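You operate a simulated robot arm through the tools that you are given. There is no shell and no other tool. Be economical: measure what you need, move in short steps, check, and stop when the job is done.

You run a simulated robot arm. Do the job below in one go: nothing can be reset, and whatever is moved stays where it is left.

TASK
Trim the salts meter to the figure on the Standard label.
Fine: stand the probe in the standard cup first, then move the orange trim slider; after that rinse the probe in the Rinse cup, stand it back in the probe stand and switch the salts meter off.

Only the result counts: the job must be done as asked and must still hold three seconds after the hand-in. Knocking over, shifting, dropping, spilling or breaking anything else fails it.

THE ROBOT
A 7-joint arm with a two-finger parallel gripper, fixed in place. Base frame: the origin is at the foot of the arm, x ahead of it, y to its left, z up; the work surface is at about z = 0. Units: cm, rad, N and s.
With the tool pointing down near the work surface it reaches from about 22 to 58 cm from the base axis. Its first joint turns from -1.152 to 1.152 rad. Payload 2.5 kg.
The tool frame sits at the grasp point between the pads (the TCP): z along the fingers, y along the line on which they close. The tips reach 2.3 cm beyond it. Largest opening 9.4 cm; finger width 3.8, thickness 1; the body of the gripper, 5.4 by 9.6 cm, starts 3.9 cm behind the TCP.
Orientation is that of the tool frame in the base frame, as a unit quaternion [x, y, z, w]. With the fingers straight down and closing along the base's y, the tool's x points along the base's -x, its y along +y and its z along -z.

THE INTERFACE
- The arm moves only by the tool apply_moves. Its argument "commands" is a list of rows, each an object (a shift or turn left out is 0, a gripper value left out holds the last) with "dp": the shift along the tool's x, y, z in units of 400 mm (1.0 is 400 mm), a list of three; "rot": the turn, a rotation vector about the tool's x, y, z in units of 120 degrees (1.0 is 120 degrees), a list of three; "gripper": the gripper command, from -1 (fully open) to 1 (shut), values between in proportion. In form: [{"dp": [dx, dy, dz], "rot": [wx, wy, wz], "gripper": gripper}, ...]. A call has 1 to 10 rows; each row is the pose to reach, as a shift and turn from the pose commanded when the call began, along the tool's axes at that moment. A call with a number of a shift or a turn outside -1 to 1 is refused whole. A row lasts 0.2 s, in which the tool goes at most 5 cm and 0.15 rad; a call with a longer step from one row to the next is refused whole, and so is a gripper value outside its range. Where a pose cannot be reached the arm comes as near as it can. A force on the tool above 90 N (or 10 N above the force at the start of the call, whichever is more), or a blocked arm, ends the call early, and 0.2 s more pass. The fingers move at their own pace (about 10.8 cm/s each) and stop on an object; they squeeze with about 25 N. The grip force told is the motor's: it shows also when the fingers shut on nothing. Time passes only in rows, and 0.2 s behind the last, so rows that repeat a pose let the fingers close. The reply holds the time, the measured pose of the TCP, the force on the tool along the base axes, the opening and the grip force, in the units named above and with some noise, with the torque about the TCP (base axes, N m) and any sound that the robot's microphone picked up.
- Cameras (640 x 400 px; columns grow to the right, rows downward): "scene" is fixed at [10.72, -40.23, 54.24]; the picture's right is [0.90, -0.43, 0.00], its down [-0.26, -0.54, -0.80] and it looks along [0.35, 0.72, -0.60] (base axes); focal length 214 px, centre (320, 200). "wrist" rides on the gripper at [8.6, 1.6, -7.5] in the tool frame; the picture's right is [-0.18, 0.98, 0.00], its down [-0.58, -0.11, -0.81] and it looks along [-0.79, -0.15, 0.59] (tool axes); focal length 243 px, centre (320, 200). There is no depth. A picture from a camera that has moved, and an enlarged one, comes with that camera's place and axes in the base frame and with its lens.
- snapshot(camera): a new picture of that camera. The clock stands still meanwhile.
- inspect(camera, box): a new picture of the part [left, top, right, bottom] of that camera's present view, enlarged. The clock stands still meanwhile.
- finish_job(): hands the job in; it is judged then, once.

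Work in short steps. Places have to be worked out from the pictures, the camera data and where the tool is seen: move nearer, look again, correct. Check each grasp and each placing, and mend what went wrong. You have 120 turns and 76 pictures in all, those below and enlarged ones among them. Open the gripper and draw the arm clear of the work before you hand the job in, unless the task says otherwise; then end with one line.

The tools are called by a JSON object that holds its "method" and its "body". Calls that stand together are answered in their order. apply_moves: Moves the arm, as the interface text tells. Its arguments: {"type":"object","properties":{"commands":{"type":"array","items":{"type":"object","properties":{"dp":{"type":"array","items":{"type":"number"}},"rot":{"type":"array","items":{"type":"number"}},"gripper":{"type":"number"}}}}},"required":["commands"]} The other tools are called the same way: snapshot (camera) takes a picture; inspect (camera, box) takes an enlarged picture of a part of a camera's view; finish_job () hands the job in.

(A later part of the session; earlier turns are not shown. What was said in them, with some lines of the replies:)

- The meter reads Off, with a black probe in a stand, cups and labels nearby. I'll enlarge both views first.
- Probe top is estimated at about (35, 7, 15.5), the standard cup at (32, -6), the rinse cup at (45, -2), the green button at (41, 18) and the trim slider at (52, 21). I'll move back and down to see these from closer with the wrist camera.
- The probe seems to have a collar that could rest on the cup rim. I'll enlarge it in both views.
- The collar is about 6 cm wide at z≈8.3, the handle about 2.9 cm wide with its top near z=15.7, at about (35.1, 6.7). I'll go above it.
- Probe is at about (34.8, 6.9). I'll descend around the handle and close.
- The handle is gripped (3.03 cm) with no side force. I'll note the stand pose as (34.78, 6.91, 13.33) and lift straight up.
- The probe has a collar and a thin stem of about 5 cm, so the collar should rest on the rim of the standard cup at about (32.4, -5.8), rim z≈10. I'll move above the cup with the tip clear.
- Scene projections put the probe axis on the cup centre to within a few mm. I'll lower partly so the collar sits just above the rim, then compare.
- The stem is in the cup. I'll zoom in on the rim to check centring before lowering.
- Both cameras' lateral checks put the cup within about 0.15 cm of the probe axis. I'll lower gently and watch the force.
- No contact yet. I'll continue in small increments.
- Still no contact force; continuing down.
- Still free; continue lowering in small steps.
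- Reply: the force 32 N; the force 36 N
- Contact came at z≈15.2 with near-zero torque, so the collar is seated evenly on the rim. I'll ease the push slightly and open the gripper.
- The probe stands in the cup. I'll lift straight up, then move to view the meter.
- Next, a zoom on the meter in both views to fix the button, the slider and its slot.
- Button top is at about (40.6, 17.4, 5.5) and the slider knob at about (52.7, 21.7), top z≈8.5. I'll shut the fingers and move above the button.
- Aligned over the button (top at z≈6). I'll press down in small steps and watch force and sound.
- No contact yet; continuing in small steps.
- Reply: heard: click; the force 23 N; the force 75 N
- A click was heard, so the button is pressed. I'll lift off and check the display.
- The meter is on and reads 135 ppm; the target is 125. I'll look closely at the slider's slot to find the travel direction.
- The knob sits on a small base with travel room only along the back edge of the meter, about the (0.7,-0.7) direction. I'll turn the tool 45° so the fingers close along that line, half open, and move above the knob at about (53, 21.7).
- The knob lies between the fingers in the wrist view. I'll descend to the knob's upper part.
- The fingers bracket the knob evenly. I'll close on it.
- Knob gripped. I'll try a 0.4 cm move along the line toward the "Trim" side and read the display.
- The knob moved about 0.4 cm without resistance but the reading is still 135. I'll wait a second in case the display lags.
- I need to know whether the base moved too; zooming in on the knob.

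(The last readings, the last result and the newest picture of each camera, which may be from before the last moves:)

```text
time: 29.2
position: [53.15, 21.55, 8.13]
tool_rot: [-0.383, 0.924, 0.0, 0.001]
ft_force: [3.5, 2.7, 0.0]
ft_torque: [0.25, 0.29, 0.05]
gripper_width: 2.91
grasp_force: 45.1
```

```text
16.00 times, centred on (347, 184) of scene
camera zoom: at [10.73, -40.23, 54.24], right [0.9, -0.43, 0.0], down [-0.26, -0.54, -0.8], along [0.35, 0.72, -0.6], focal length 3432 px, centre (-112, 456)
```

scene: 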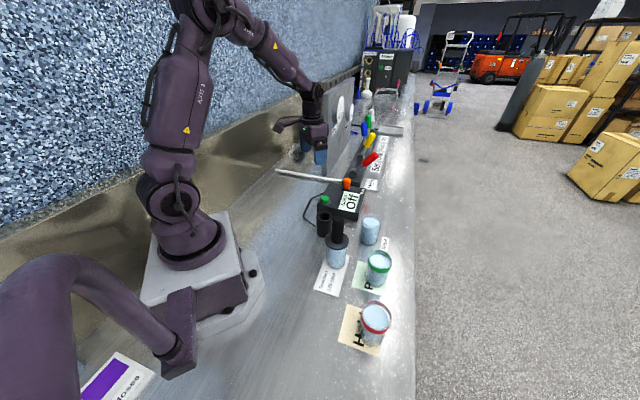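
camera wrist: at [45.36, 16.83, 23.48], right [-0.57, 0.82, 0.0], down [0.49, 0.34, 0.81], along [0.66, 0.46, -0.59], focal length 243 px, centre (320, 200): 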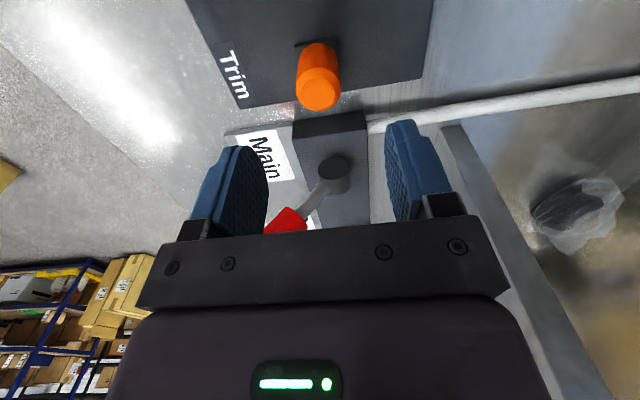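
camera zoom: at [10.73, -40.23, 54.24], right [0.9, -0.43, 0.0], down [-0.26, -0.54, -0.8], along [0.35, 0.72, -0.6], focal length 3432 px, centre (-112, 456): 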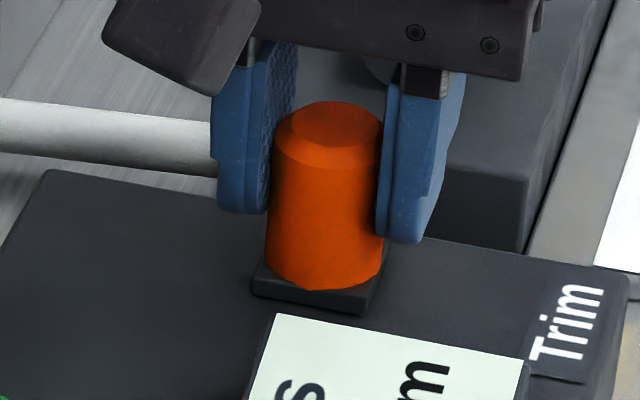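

The slider itself moved about 0.27 cm with no change in reading. I'll move further the same way, 0.6 cm, and read again.

{"method": "apply_moves", "body": {"commands": [{"dp": [0, -0.005, 0]}, {"dp": [0, -0.01, 0]}, {"dp": [0, -0.015, 0]}, {"dp": [0, -0.015, 0]}, {"dp": [0, -0.015, 0]}]}}

{"method": "inspect", "body": {"camera": "scene", "box": [328, 168, 372, 222]}}

```text
time: 30.4
position: [53.62, 21.06, 8.26]
tool_rot: [-0.383, 0.924, 0.0, 0.0]
ft_force: [-3.7, -2.4, 8.7]
ft_torque: [0.3, 0.45, 0.09]
gripper_width: 2.88
grasp_force: 44.9
```

```text
7.41 times, centred on (350, 195) of scene
camera zoom: at [10.72, -40.23, 54.24], right [0.9, -0.43, 0.0], down [-0.26, -0.54, -0.8], along [0.35, 0.72, -0.6], focal length 1589 px, centre (98, 237)
```

zoom: 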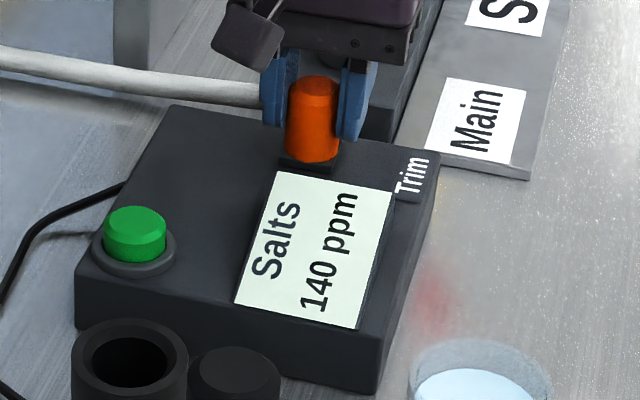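

The reading went to 140, so the display moves in 5 ppm steps and the right direction is the opposite one. I'll move back past the start, then check.

{"method": "apply_moves", "body": {"commands": [{"dp": [0, 0.01, 0]}, {"dp": [0, 0.02, 0]}, {"dp": [0, 0.03, 0]}, {"dp": [0, 0.04, 0]}, {"dp": [0, 0.045, 0]}, {"dp": [0, 0.045, 0]}, {"dp": [0, 0.045, 0]}]}}

{"method": "inspect", "body": {"camera": "scene", "box": [328, 168, 372, 222]}}

```text
time: 32.0
position: [52.28, 22.33, 8.11]
tool_rot: [-0.384, 0.923, 0.0, 0.0]
ft_force: [-3.6, -2.4, 3.8]
ft_torque: [-0.34, -0.25, 0.02]
gripper_width: 2.89
grasp_force: 45.0
```

```text
7.41 times, centred on (350, 195) of scene
camera zoom: at [10.72, -40.23, 54.24], right [0.9, -0.43, 0.0], down [-0.26, -0.54, -0.8], along [0.35, 0.72, -0.6], focal length 1589 px, centre (98, 237)
```

zoom: 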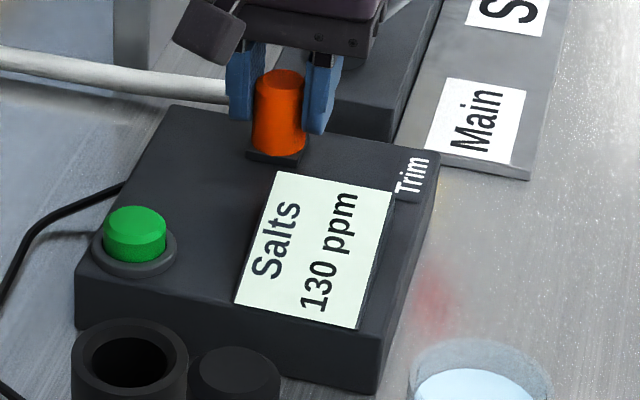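

130 now; continuing the same way in steps to find the 125 band.

{"method": "apply_moves", "body": {"commands": [{"dp": [0, 0.006, 0]}, {"dp": [0, 0.012, 0]}, {"dp": [0, 0.018, 0]}, {"dp": [0, 0.018, 0]}, {"dp": [0, 0.018, 0]}]}}

{"method": "inspect", "body": {"camera": "scene", "box": [328, 168, 372, 222]}}

```text
time: 33.2
position: [51.76, 22.95, 8.15]
tool_rot: [-0.384, 0.924, 0.001, 0.001]
ft_force: [7.4, 8.0, -8.8]
ft_torque: [-0.27, -0.51, -0.06]
gripper_width: 2.91
grasp_force: 45.0
```

```text
7.41 times, centred on (350, 195) of scene
camera zoom: at [10.73, -40.23, 54.24], right [0.9, -0.43, 0.0], down [-0.26, -0.54, -0.8], along [0.35, 0.72, -0.6], focal length 1589 px, centre (98, 237)
```

zoom: 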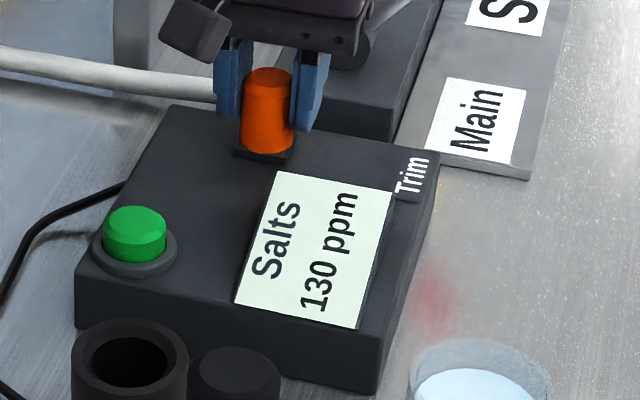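

Still 130; another 0.5 cm.

{"method": "apply_moves", "body": {"commands": [{"dp": [0, 0.006, 0]}, {"dp": [0, 0.0125, 0]}, {"dp": [0, 0.0125, 0]}, {"dp": [0, 0.0125, 0]}]}}

{"method": "inspect", "body": {"camera": "scene", "box": [328, 168, 372, 222]}}

```text
time: 34.2
position: [51.46, 23.19, 8.19]
tool_rot: [-0.383, 0.924, 0.0, 0.0]
ft_force: [5.6, 5.0, -2.5]
ft_torque: [-0.27, -0.4, -0.04]
gripper_width: 2.9
grasp_force: 45.7
```

```text
7.41 times, centred on (350, 195) of scene
camera zoom: at [10.73, -40.23, 54.24], right [0.9, -0.43, 0.0], down [-0.26, -0.54, -0.8], along [0.35, 0.72, -0.6], focal length 1589 px, centre (98, 237)
```

zoom: 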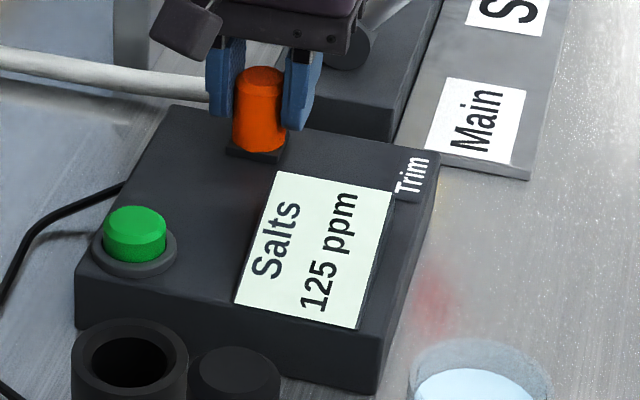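

125 ppm reached. The bands look about 1.25 cm wide, so I'll move 0.4 cm more toward the middle of the band, then open the fingers.

{"method": "apply_moves", "body": {"commands": [{"dp": [0, 0.005, 0]}, {"dp": [0, 0.01, 0]}, {"dp": [0, 0.01, 0]}, {"dp": [0, 0.01, 0]}, {"dp": [0, 0.01, 0], "gripper": 0.2}, {"dp": [0, 0.01, 0], "gripper": 0}, {"dp": [0, 0.01, 0], "gripper": -0.4}, {"dp": [0, 0.01, 0], "gripper": -0.4}]}}

{"method": "inspect", "body": {"camera": "scene", "box": [328, 168, 372, 222]}}

```text
time: 36.0
position: [51.21, 23.34, 8.16]
tool_rot: [-0.382, 0.924, 0.0, 0.0]
ft_force: [0.5, 0.4, 0.1]
ft_torque: [0.03, -0.02, 0.01]
gripper_width: 6.57
grasp_force: 0.0
```

```text
7.41 times, centred on (350, 195) of scene
camera zoom: at [10.72, -40.23, 54.24], right [0.9, -0.43, 0.0], down [-0.26, -0.54, -0.8], along [0.35, 0.72, -0.6], focal length 1589 px, centre (98, 237)
```

zoom: 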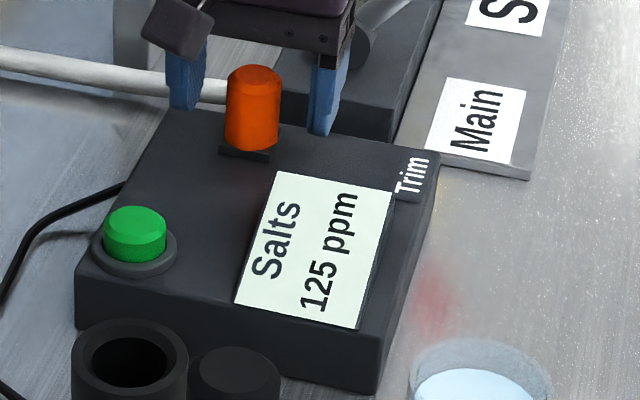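

Reads 125 with the knob released. I'll lift clear, turn back and go above the probe in the standard cup.

{"method": "apply_moves", "body": {"commands": [{"dp": [0, 0, -0.12], "gripper": -0.4}, {"dp": [0, 0, -0.24]}, {"dp": [0, 0, -0.36]}, {"dp": [0.11, -0.024, -0.36], "rot": [0, 0, 0.0625]}, {"dp": [0.23, -0.05, -0.36], "rot": [0, 0, 0.125], "gripper": -1}, {"dp": [0.35, -0.076, -0.36], "rot": [0, 0, 0.1875]}, {"dp": [0.47, -0.102, -0.36], "rot": [0, 0, 0.25]}, {"dp": [0.59, -0.128, -0.36], "rot": [0, 0, 0.3125]}, {"dp": [0.71, -0.154, -0.36], "rot": [0, 0, 0.375]}, {"dp": [0.82, -0.178, -0.36], "rot": [0, 0, 0.375]}]}}

{"method": "snapshot", "body": {"camera": "scene"}}

```text
time: 38.2
position: [33.19, -5.15, 22.5]
tool_rot: [0.0, 1.0, 0.0, 0.0]
ft_force: [0.5, 0.2, 1.3]
ft_torque: [-0.02, -0.06, 0.03]
gripper_width: 9.4
grasp_force: 0.0
```

```text
26 pictures are left
```

scene: 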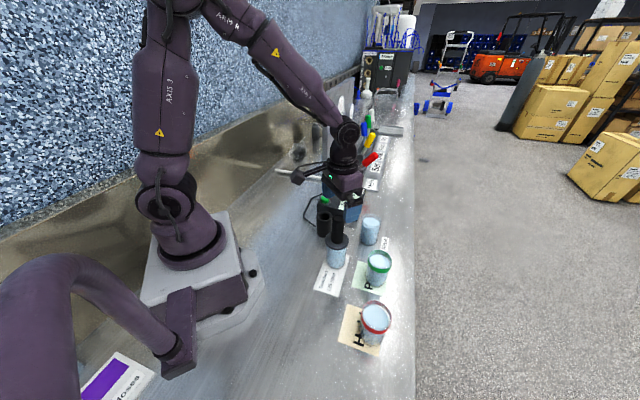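

Now I'll align over the probe at (32.38, -5.93), descend to z 15.2 and grip.

{"method": "apply_moves", "body": {"commands": [{"dp": [0.02, -0.0195, 0], "gripper": -1}, {"dp": [0.02, -0.0195, 0.06]}, {"dp": [0.02, -0.0195, 0.12]}, {"dp": [0.02, -0.0195, 0.17]}, {"dp": [0.02, -0.0195, 0.1825]}, {"dp": [0.02, -0.0195, 0.1825]}, {"dp": [0.02, -0.0195, 0.1825], "gripper": 0}, {"dp": [0.02, -0.0195, 0.1825], "gripper": 0.3}, {"dp": [0.02, -0.0195, 0.1825], "gripper": 1}, {"dp": [0.02, -0.0195, 0.1825], "gripper": 1}]}}

{"method": "inspect", "body": {"camera": "scene", "box": [310, 200, 400, 276]}}

{"method": "snapshot", "body": {"camera": "wrist"}}

```text
time: 40.4
position: [32.22, -5.54, 15.25]
tool_rot: [0.0, 1.0, 0.001, 0.0]
ft_force: [-0.5, -0.3, 0.3]
ft_torque: [-0.01, 0.01, 0.02]
gripper_width: 3.03
grasp_force: 25.0
```

```text
5.26 times, centred on (355, 238) of scene
camera zoom: at [10.73, -40.23, 54.24], right [0.9, -0.43, 0.0], down [-0.26, -0.54, -0.8], along [0.35, 0.72, -0.6], focal length 1129 px, centre (136, 0)
```

zoom: 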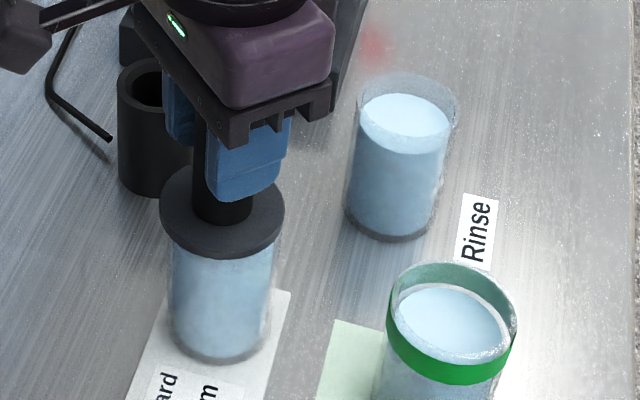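

```text
24 pictures are left
camera wrist: at [23.44, -3.84, 22.64], right [0.18, 0.98, 0.0], down [0.58, -0.11, 0.81], along [0.79, -0.15, -0.59], focal length 243 px, centre (320, 200)
```

wrist: 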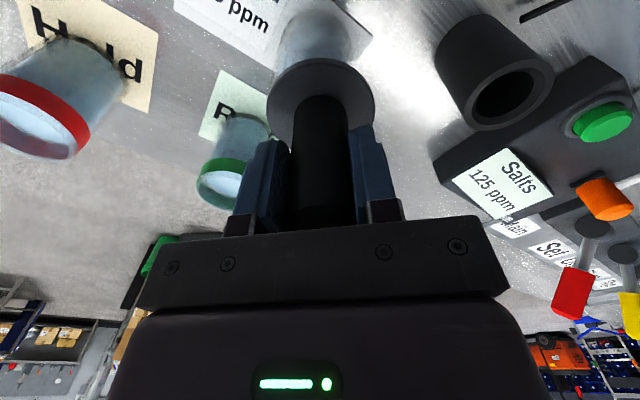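

Probe gripped and the meter still shows 125. I'll lift it out and carry it toward the Rinse cup at about (46, -2.5), then check alignment.

{"method": "apply_moves", "body": {"commands": [{"dp": [0, 0, -0.05], "gripper": 1}, {"dp": [0, 0, -0.11]}, {"dp": [0, 0, -0.19]}, {"dp": [0, 0, -0.27]}, {"dp": [-0.1, 0.02, -0.27]}, {"dp": [-0.2, 0.04, -0.27]}, {"dp": [-0.28, 0.06, -0.27]}, {"dp": [-0.345, 0.075, -0.27]}, {"dp": [-0.345, 0.075, -0.27]}]}}

{"method": "inspect", "body": {"camera": "scene", "box": [310, 160, 410, 276]}}

{"method": "snapshot", "body": {"camera": "wrist"}}

```text
time: 42.4
position: [45.81, -2.59, 25.99]
tool_rot: [0.001, 1.0, 0.0, 0.0]
ft_force: [1.0, -0.2, -0.5]
ft_torque: [0.0, 0.04, -0.01]
gripper_width: 3.05
grasp_force: 25.3
```

```text
3.45 times, centred on (360, 218) of scene
camera zoom: at [10.73, -40.23, 54.24], right [0.9, -0.43, 0.0], down [-0.26, -0.54, -0.8], along [0.35, 0.72, -0.6], focal length 740 px, centre (182, 138)
```

zoom: 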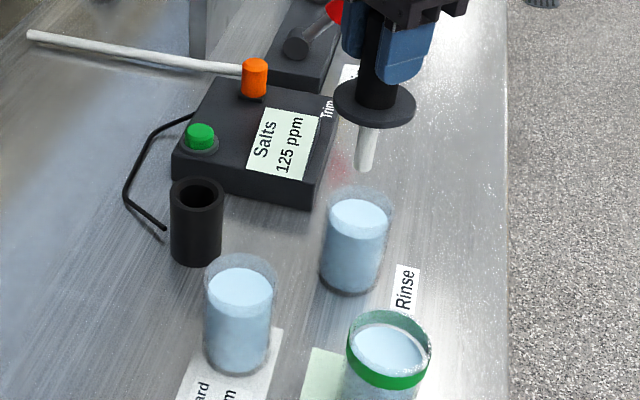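

```text
22 pictures are left
camera wrist: at [37.02, -0.88, 33.38], right [0.18, 0.98, 0.0], down [0.58, -0.11, 0.81], along [0.79, -0.15, -0.59], focal length 243 px, centre (320, 200)
```

wrist: 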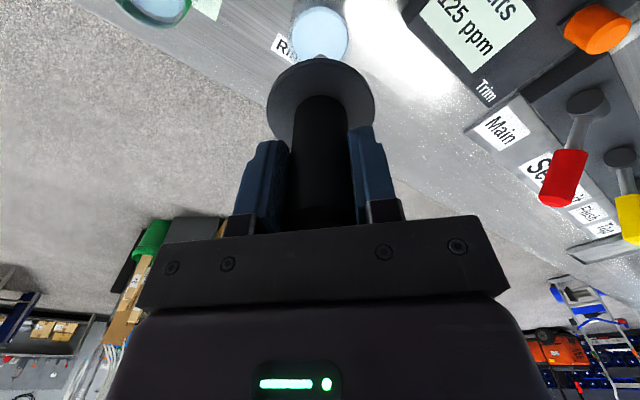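

The wrist view shows lateral alignment; the scene view shows the cup about 0.5 cm farther in x. I'll correct and lower the stem into the Rinse cup without touching the rim.

{"method": "apply_moves", "body": {"commands": [{"dp": [-0.0125, -0.0025, 0.02]}, {"dp": [-0.0125, -0.0025, 0.08]}, {"dp": [-0.0125, -0.0025, 0.14]}, {"dp": [-0.0125, -0.0025, 0.18]}, {"dp": [-0.0125, -0.0025, 0.2]}, {"dp": [-0.0125, -0.0025, 0.2]}]}}

{"method": "inspect", "body": {"camera": "scene", "box": [350, 200, 390, 260]}}

{"method": "inspect", "body": {"camera": "wrist", "box": [240, 0, 400, 120]}}

```text
time: 43.8
position: [46.34, -2.69, 18.08]
tool_rot: [0.0, 1.0, 0.0, 0.0]
ft_force: [-0.2, -0.3, -0.8]
ft_torque: [0.0, -0.01, -0.03]
gripper_width: 3.05
grasp_force: 25.5
```

```text
6.67 times, centred on (370, 230) of scene
camera zoom: at [10.73, -40.23, 54.24], right [0.9, -0.43, 0.0], down [-0.26, -0.54, -0.8], along [0.35, 0.72, -0.6], focal length 1430 px, centre (-13, 0)
```

zoom: 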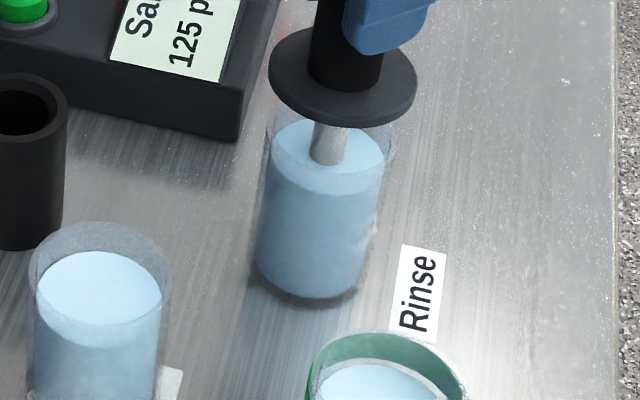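

```text
3.33 times, centred on (320, 60) of wrist
camera zoom: at [37.6, -0.98, 25.39], right [0.18, 0.98, 0.0], down [0.58, -0.11, 0.81], along [0.79, -0.15, -0.59], focal length 809 px, centre (320, 667)
```

zoom: 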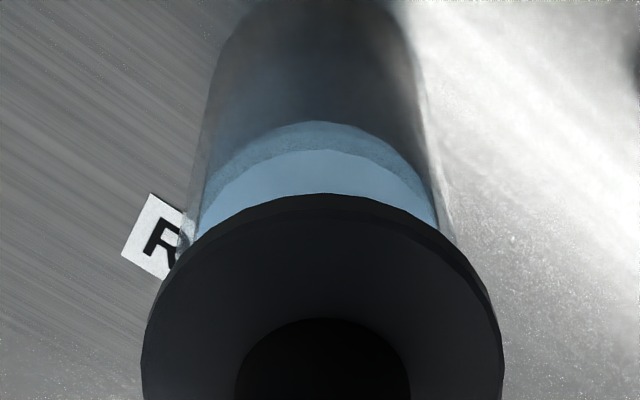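

The stem enters the liquid near centre. I'll lower 2 cm more, stopping short of the rim, and swish up and down to rinse.

{"method": "apply_moves", "body": {"commands": [{"dp": [0, 0, 0.03]}, {"dp": [0, 0, 0.05]}, {"dp": [0, 0, 0.055]}, {"dp": [0, 0, 0.055]}, {"dp": [0, 0, 0.055]}, {"dp": [0, 0, 0.035]}, {"dp": [0, 0, 0.055]}, {"dp": [0, 0, 0.055]}, {"dp": [0, 0, 0.055]}, {"dp": [0, 0, 0.055]}]}}

{"method": "inspect", "body": {"camera": "scene", "box": [350, 200, 390, 260]}}

```text
time: 46.0
position: [46.51, -2.67, 15.87]
tool_rot: [0.0, 1.0, 0.0, 0.0]
ft_force: [0.7, -0.2, -0.5]
ft_torque: [0.03, -0.03, 0.02]
gripper_width: 3.04
grasp_force: 24.9
```

```text
6.67 times, centred on (370, 230) of scene
camera zoom: at [10.73, -40.23, 54.24], right [0.9, -0.43, 0.0], down [-0.26, -0.54, -0.8], along [0.35, 0.72, -0.6], focal length 1430 px, centre (-13, 0)
```

zoom: 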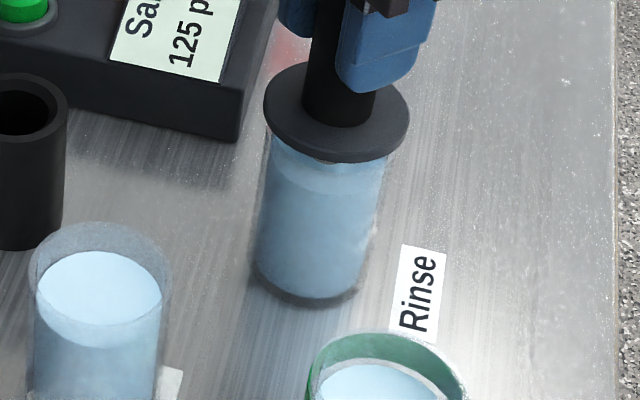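

Rinsed for about two seconds. I'll dwell briefly, lift straight out and carry the probe above the stand at (34.78, 6.91).

{"method": "apply_moves", "body": {"commands": [{"dp": [0, 0, 0]}, {"dp": [0, 0, 0]}, {"dp": [0, 0, -0.07]}, {"dp": [0, 0, -0.16]}, {"dp": [0, 0, -0.265]}, {"dp": [0.07, 0.06, -0.265]}, {"dp": [0.15, 0.12, -0.265]}, {"dp": [0.22, 0.18, -0.265]}, {"dp": [0.292, 0.24, -0.265]}, {"dp": [0.292, 0.24, -0.265]}]}}

{"method": "inspect", "body": {"camera": "scene", "box": [290, 160, 380, 260]}}

{"method": "snapshot", "body": {"camera": "wrist"}}

```text
time: 48.2
position: [34.67, 7.05, 26.58]
tool_rot: [0.0, 1.0, 0.0, 0.0]
ft_force: [0.3, 0.1, -0.4]
ft_torque: [0.02, -0.02, 0.0]
gripper_width: 3.04
grasp_force: 25.3
```

```text
4.00 times, centred on (335, 210) of scene
camera zoom: at [10.72, -40.23, 54.24], right [0.9, -0.43, 0.0], down [-0.26, -0.54, -0.8], along [0.35, 0.72, -0.6], focal length 858 px, centre (260, 160)
```

zoom: 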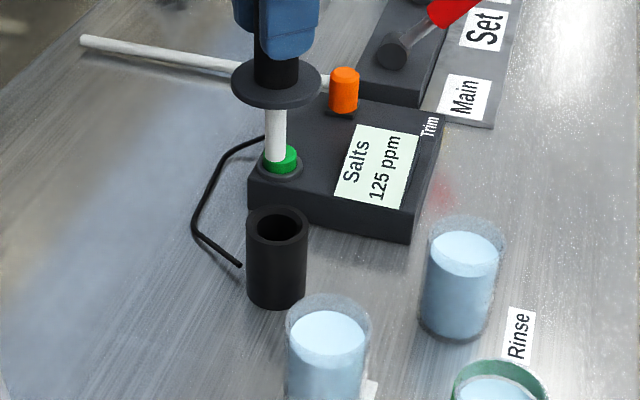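

```text
17 pictures are left
camera wrist: at [25.76, 8.72, 34.01], right [0.18, 0.98, 0.0], down [0.58, -0.11, 0.81], along [0.79, -0.15, -0.59], focal length 243 px, centre (320, 200)
```

wrist: 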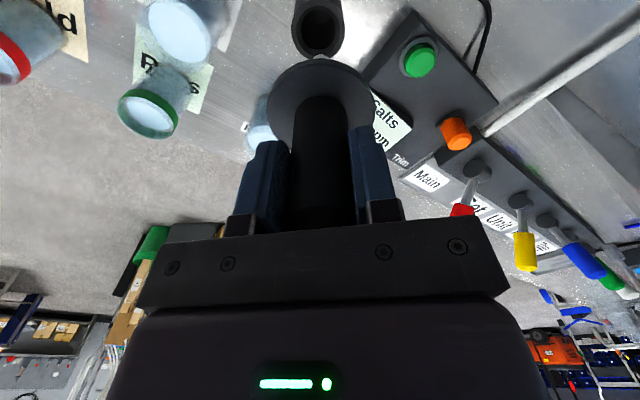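

Stem, collar and stand line up to within about 1 mm. I'll lower into the stand in stages.

{"method": "apply_moves", "body": {"commands": [{"dp": [-0.003, 0, 0.07]}, {"dp": [-0.003, 0, 0.14]}, {"dp": [-0.003, 0, 0.18]}, {"dp": [-0.003, 0, 0.22]}, {"dp": [-0.003, 0, 0.26]}, {"dp": [-0.003, 0, 0.29]}, {"dp": [-0.003, 0, 0.29]}]}}

{"method": "inspect", "body": {"camera": "scene", "box": [300, 180, 350, 245]}}

```text
time: 49.8
position: [34.77, 6.93, 14.8]
tool_rot: [-0.001, 1.0, 0.001, 0.001]
ft_force: [0.4, 0.3, -0.9]
ft_torque: [0.01, -0.03, -0.03]
gripper_width: 3.05
grasp_force: 25.0
```

```text
6.15 times, centred on (325, 212) of scene
camera zoom: at [10.73, -40.23, 54.24], right [0.9, -0.43, 0.0], down [-0.26, -0.54, -0.8], along [0.35, 0.72, -0.6], focal length 1320 px, centre (289, 123)
```

zoom: 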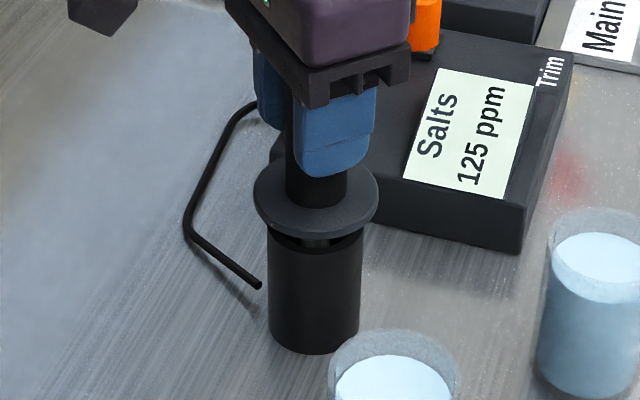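

The stem is in the stand with no side force. Lowering the last 1.5 cm in small steps.

{"method": "apply_moves", "body": {"commands": [{"dp": [0, 0, 0.01]}, {"dp": [0, 0, 0.02]}, {"dp": [0, 0, 0.028]}, {"dp": [0, 0, 0.028]}]}}

{"method": "apply_moves", "body": {"commands": [{"dp": [0, 0, 0.003]}, {"dp": [0, 0, 0.006]}, {"dp": [0, 0, 0.006]}]}}

```text
time: 50.8
position: [34.88, 6.98, 13.85]
tool_rot: [0.0, 1.0, 0.001, -0.001]
ft_force: [0.5, 0.1, -1.7]
ft_torque: [-0.02, 0.02, -0.01]
gripper_width: 3.07
grasp_force: 25.5
```

```text
time: 51.6
position: [34.94, 6.83, 13.41]
tool_rot: [0.0, 1.0, 0.0, 0.0]
ft_force: [0.2, 0.5, -0.2]
ft_torque: [-0.05, -0.01, 0.02]
gripper_width: 3.07
grasp_force: 25.0
```

{"method": "apply_moves", "body": {"commands": [{"dp": [0, 0, 0.003]}, {"dp": [0, 0, 0.005]}, {"dp": [0, 0, 0.005]}]}}

{"method": "inspect", "body": {"camera": "scene", "box": [300, 180, 350, 245]}}

```text
time: 52.4
position: [34.89, 6.9, 13.32]
tool_rot: [-0.001, 1.0, 0.0, -0.001]
ft_force: [-6.8, -0.4, 18.3]
ft_torque: [-0.06, 0.23, 0.03]
gripper_width: 3.03
grasp_force: 24.7
```

```text
6.15 times, centred on (325, 212) of scene
camera zoom: at [10.72, -40.23, 54.24], right [0.9, -0.43, 0.0], down [-0.26, -0.54, -0.8], along [0.35, 0.72, -0.6], focal length 1320 px, centre (289, 123)
```

zoom: 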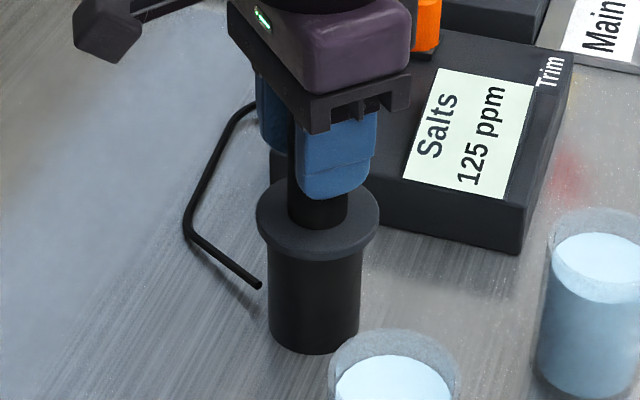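

The collar is seated on the stand (18 N, small torque). I'll release and lift clear.

{"method": "apply_moves", "body": {"commands": [{"dp": [0, 0, -0.002], "gripper": 0.2}, {"dp": [0, 0, -0.002], "gripper": -0.2}, {"dp": [0, 0, -0.002], "gripper": -1}, {"dp": [0, 0, -0.002], "gripper": -1}, {"dp": [0, 0, -0.08]}, {"dp": [0, 0, -0.18]}, {"dp": [0, 0, -0.24]}, {"dp": [0, 0, -0.24]}]}}

{"method": "inspect", "body": {"camera": "scene", "box": [295, 170, 395, 280]}}

```text
time: 54.2
position: [34.88, 6.89, 22.86]
tool_rot: [0.0, 1.0, 0.0, 0.0]
ft_force: [-0.5, -0.5, -0.6]
ft_torque: [-0.04, 0.04, 0.03]
gripper_width: 9.39
grasp_force: 0.1
```

```text
3.64 times, centred on (345, 225) of scene
camera zoom: at [10.72, -40.23, 54.24], right [0.9, -0.43, 0.0], down [-0.26, -0.54, -0.8], along [0.35, 0.72, -0.6], focal length 780 px, centre (229, 109)
```

zoom: 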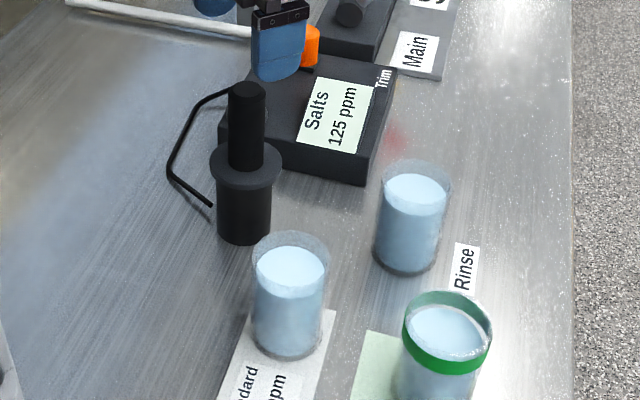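

The probe is back in its stand. Next, to the power button with closed fingers.

{"method": "apply_moves", "body": {"commands": [{"dp": [-0.05, 0.09, 0], "gripper": 1}, {"dp": [-0.1, 0.18, 0]}, {"dp": [-0.147, 0.2625, 0]}, {"dp": [-0.147, 0.2625, 0.11]}, {"dp": [-0.147, 0.2625, 0.22]}, {"dp": [-0.147, 0.2625, 0.31]}, {"dp": [-0.147, 0.2625, 0.36]}, {"dp": [-0.147, 0.2625, 0.36]}]}}

{"method": "apply_moves", "body": {"commands": [{"dp": [0, 0, 0.004]}, {"dp": [0, 0, 0.008]}, {"dp": [0, 0, 0.008]}]}}

```text
time: 56.0
position: [40.97, 17.21, 8.47]
tool_rot: [-0.001, 1.0, 0.0, 0.0]
ft_force: [0.4, -0.4, 0.1]
ft_torque: [0.01, 0.01, 0.02]
gripper_width: 0.0
grasp_force: 24.9
```

```text
time: 56.8
position: [40.77, 17.45, 8.16]
tool_rot: [-0.001, 1.0, 0.0, 0.0]
ft_force: [-0.1, -1.1, 1.9]
ft_torque: [0.0, 0.0, 0.03]
gripper_width: 0.0
grasp_force: 25.0
```

Near contact; pressing the last bit.

{"method": "apply_moves", "body": {"commands": [{"dp": [0, 0, 0.004]}, {"dp": [0, 0, 0.008]}, {"dp": [0, 0, 0.008]}]}}

```text
time: 57.6
position: [40.81, 17.36, 7.9]
tool_rot: [0.001, 1.0, 0.0, 0.0]
ft_force: [-5.7, -3.9, 16.9]
ft_torque: [-0.08, 0.2, 0.02]
gripper_width: 0.0
grasp_force: 25.7
heard: click
```

A click was heard. I'll lift off, open the gripper and check the display.

{"method": "apply_moves", "body": {"commands": [{"dp": [0, 0, -0.03]}, {"dp": [0, 0, -0.12]}, {"dp": [0, 0, -0.24]}, {"dp": [0.05, 0, -0.34]}, {"dp": [0.15, 0, -0.38], "gripper": -1}, {"dp": [0.25, 0, -0.4]}, {"dp": [0.3, 0, -0.42]}, {"dp": [0.3, 0, -0.42]}, {"dp": [0.3, 0, -0.42]}]}}

{"method": "inspect", "body": {"camera": "scene", "box": [310, 165, 400, 265]}}

{"method": "snapshot", "body": {"camera": "scene"}}

```text
time: 59.6
position: [28.75, 17.33, 24.6]
tool_rot: [-0.001, 1.0, 0.0, 0.0]
ft_force: [0.5, 0.1, -0.2]
ft_torque: [0.05, -0.02, -0.01]
gripper_width: 9.41
grasp_force: 0.1
```

```text
4.00 times, centred on (355, 215) of scene
camera zoom: at [10.72, -40.23, 54.24], right [0.9, -0.43, 0.0], down [-0.26, -0.54, -0.8], along [0.35, 0.72, -0.6], focal length 858 px, centre (180, 140)
```

zoom: 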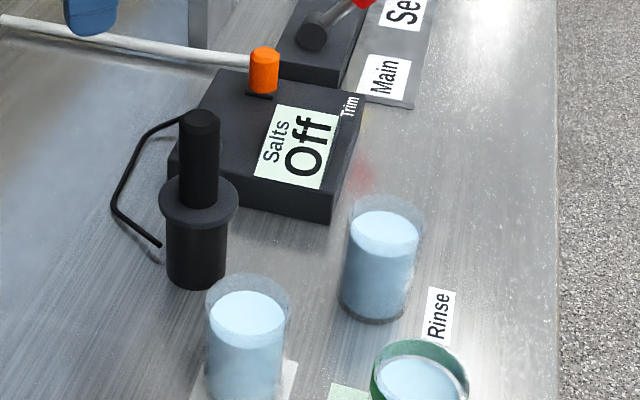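

```text
12 pictures are left
```

scene: 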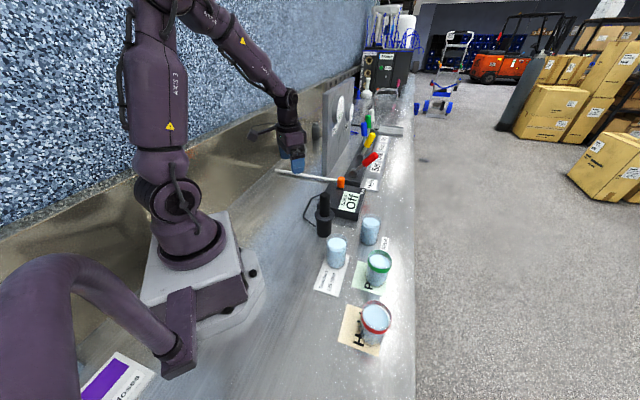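

The meter shows Off, the probe is in its stand, both cups look undisturbed and the arm is clear with the gripper open. Handing in.

{"method": "finish_job", "body": {}}

```text
The job is handed in.
```

The salts meter was trimmed from 135 to 125 ppm, the Standard label's figure, with the probe in the standard cup; the probe was then rinsed and put back in its stand, and the meter was switched off.
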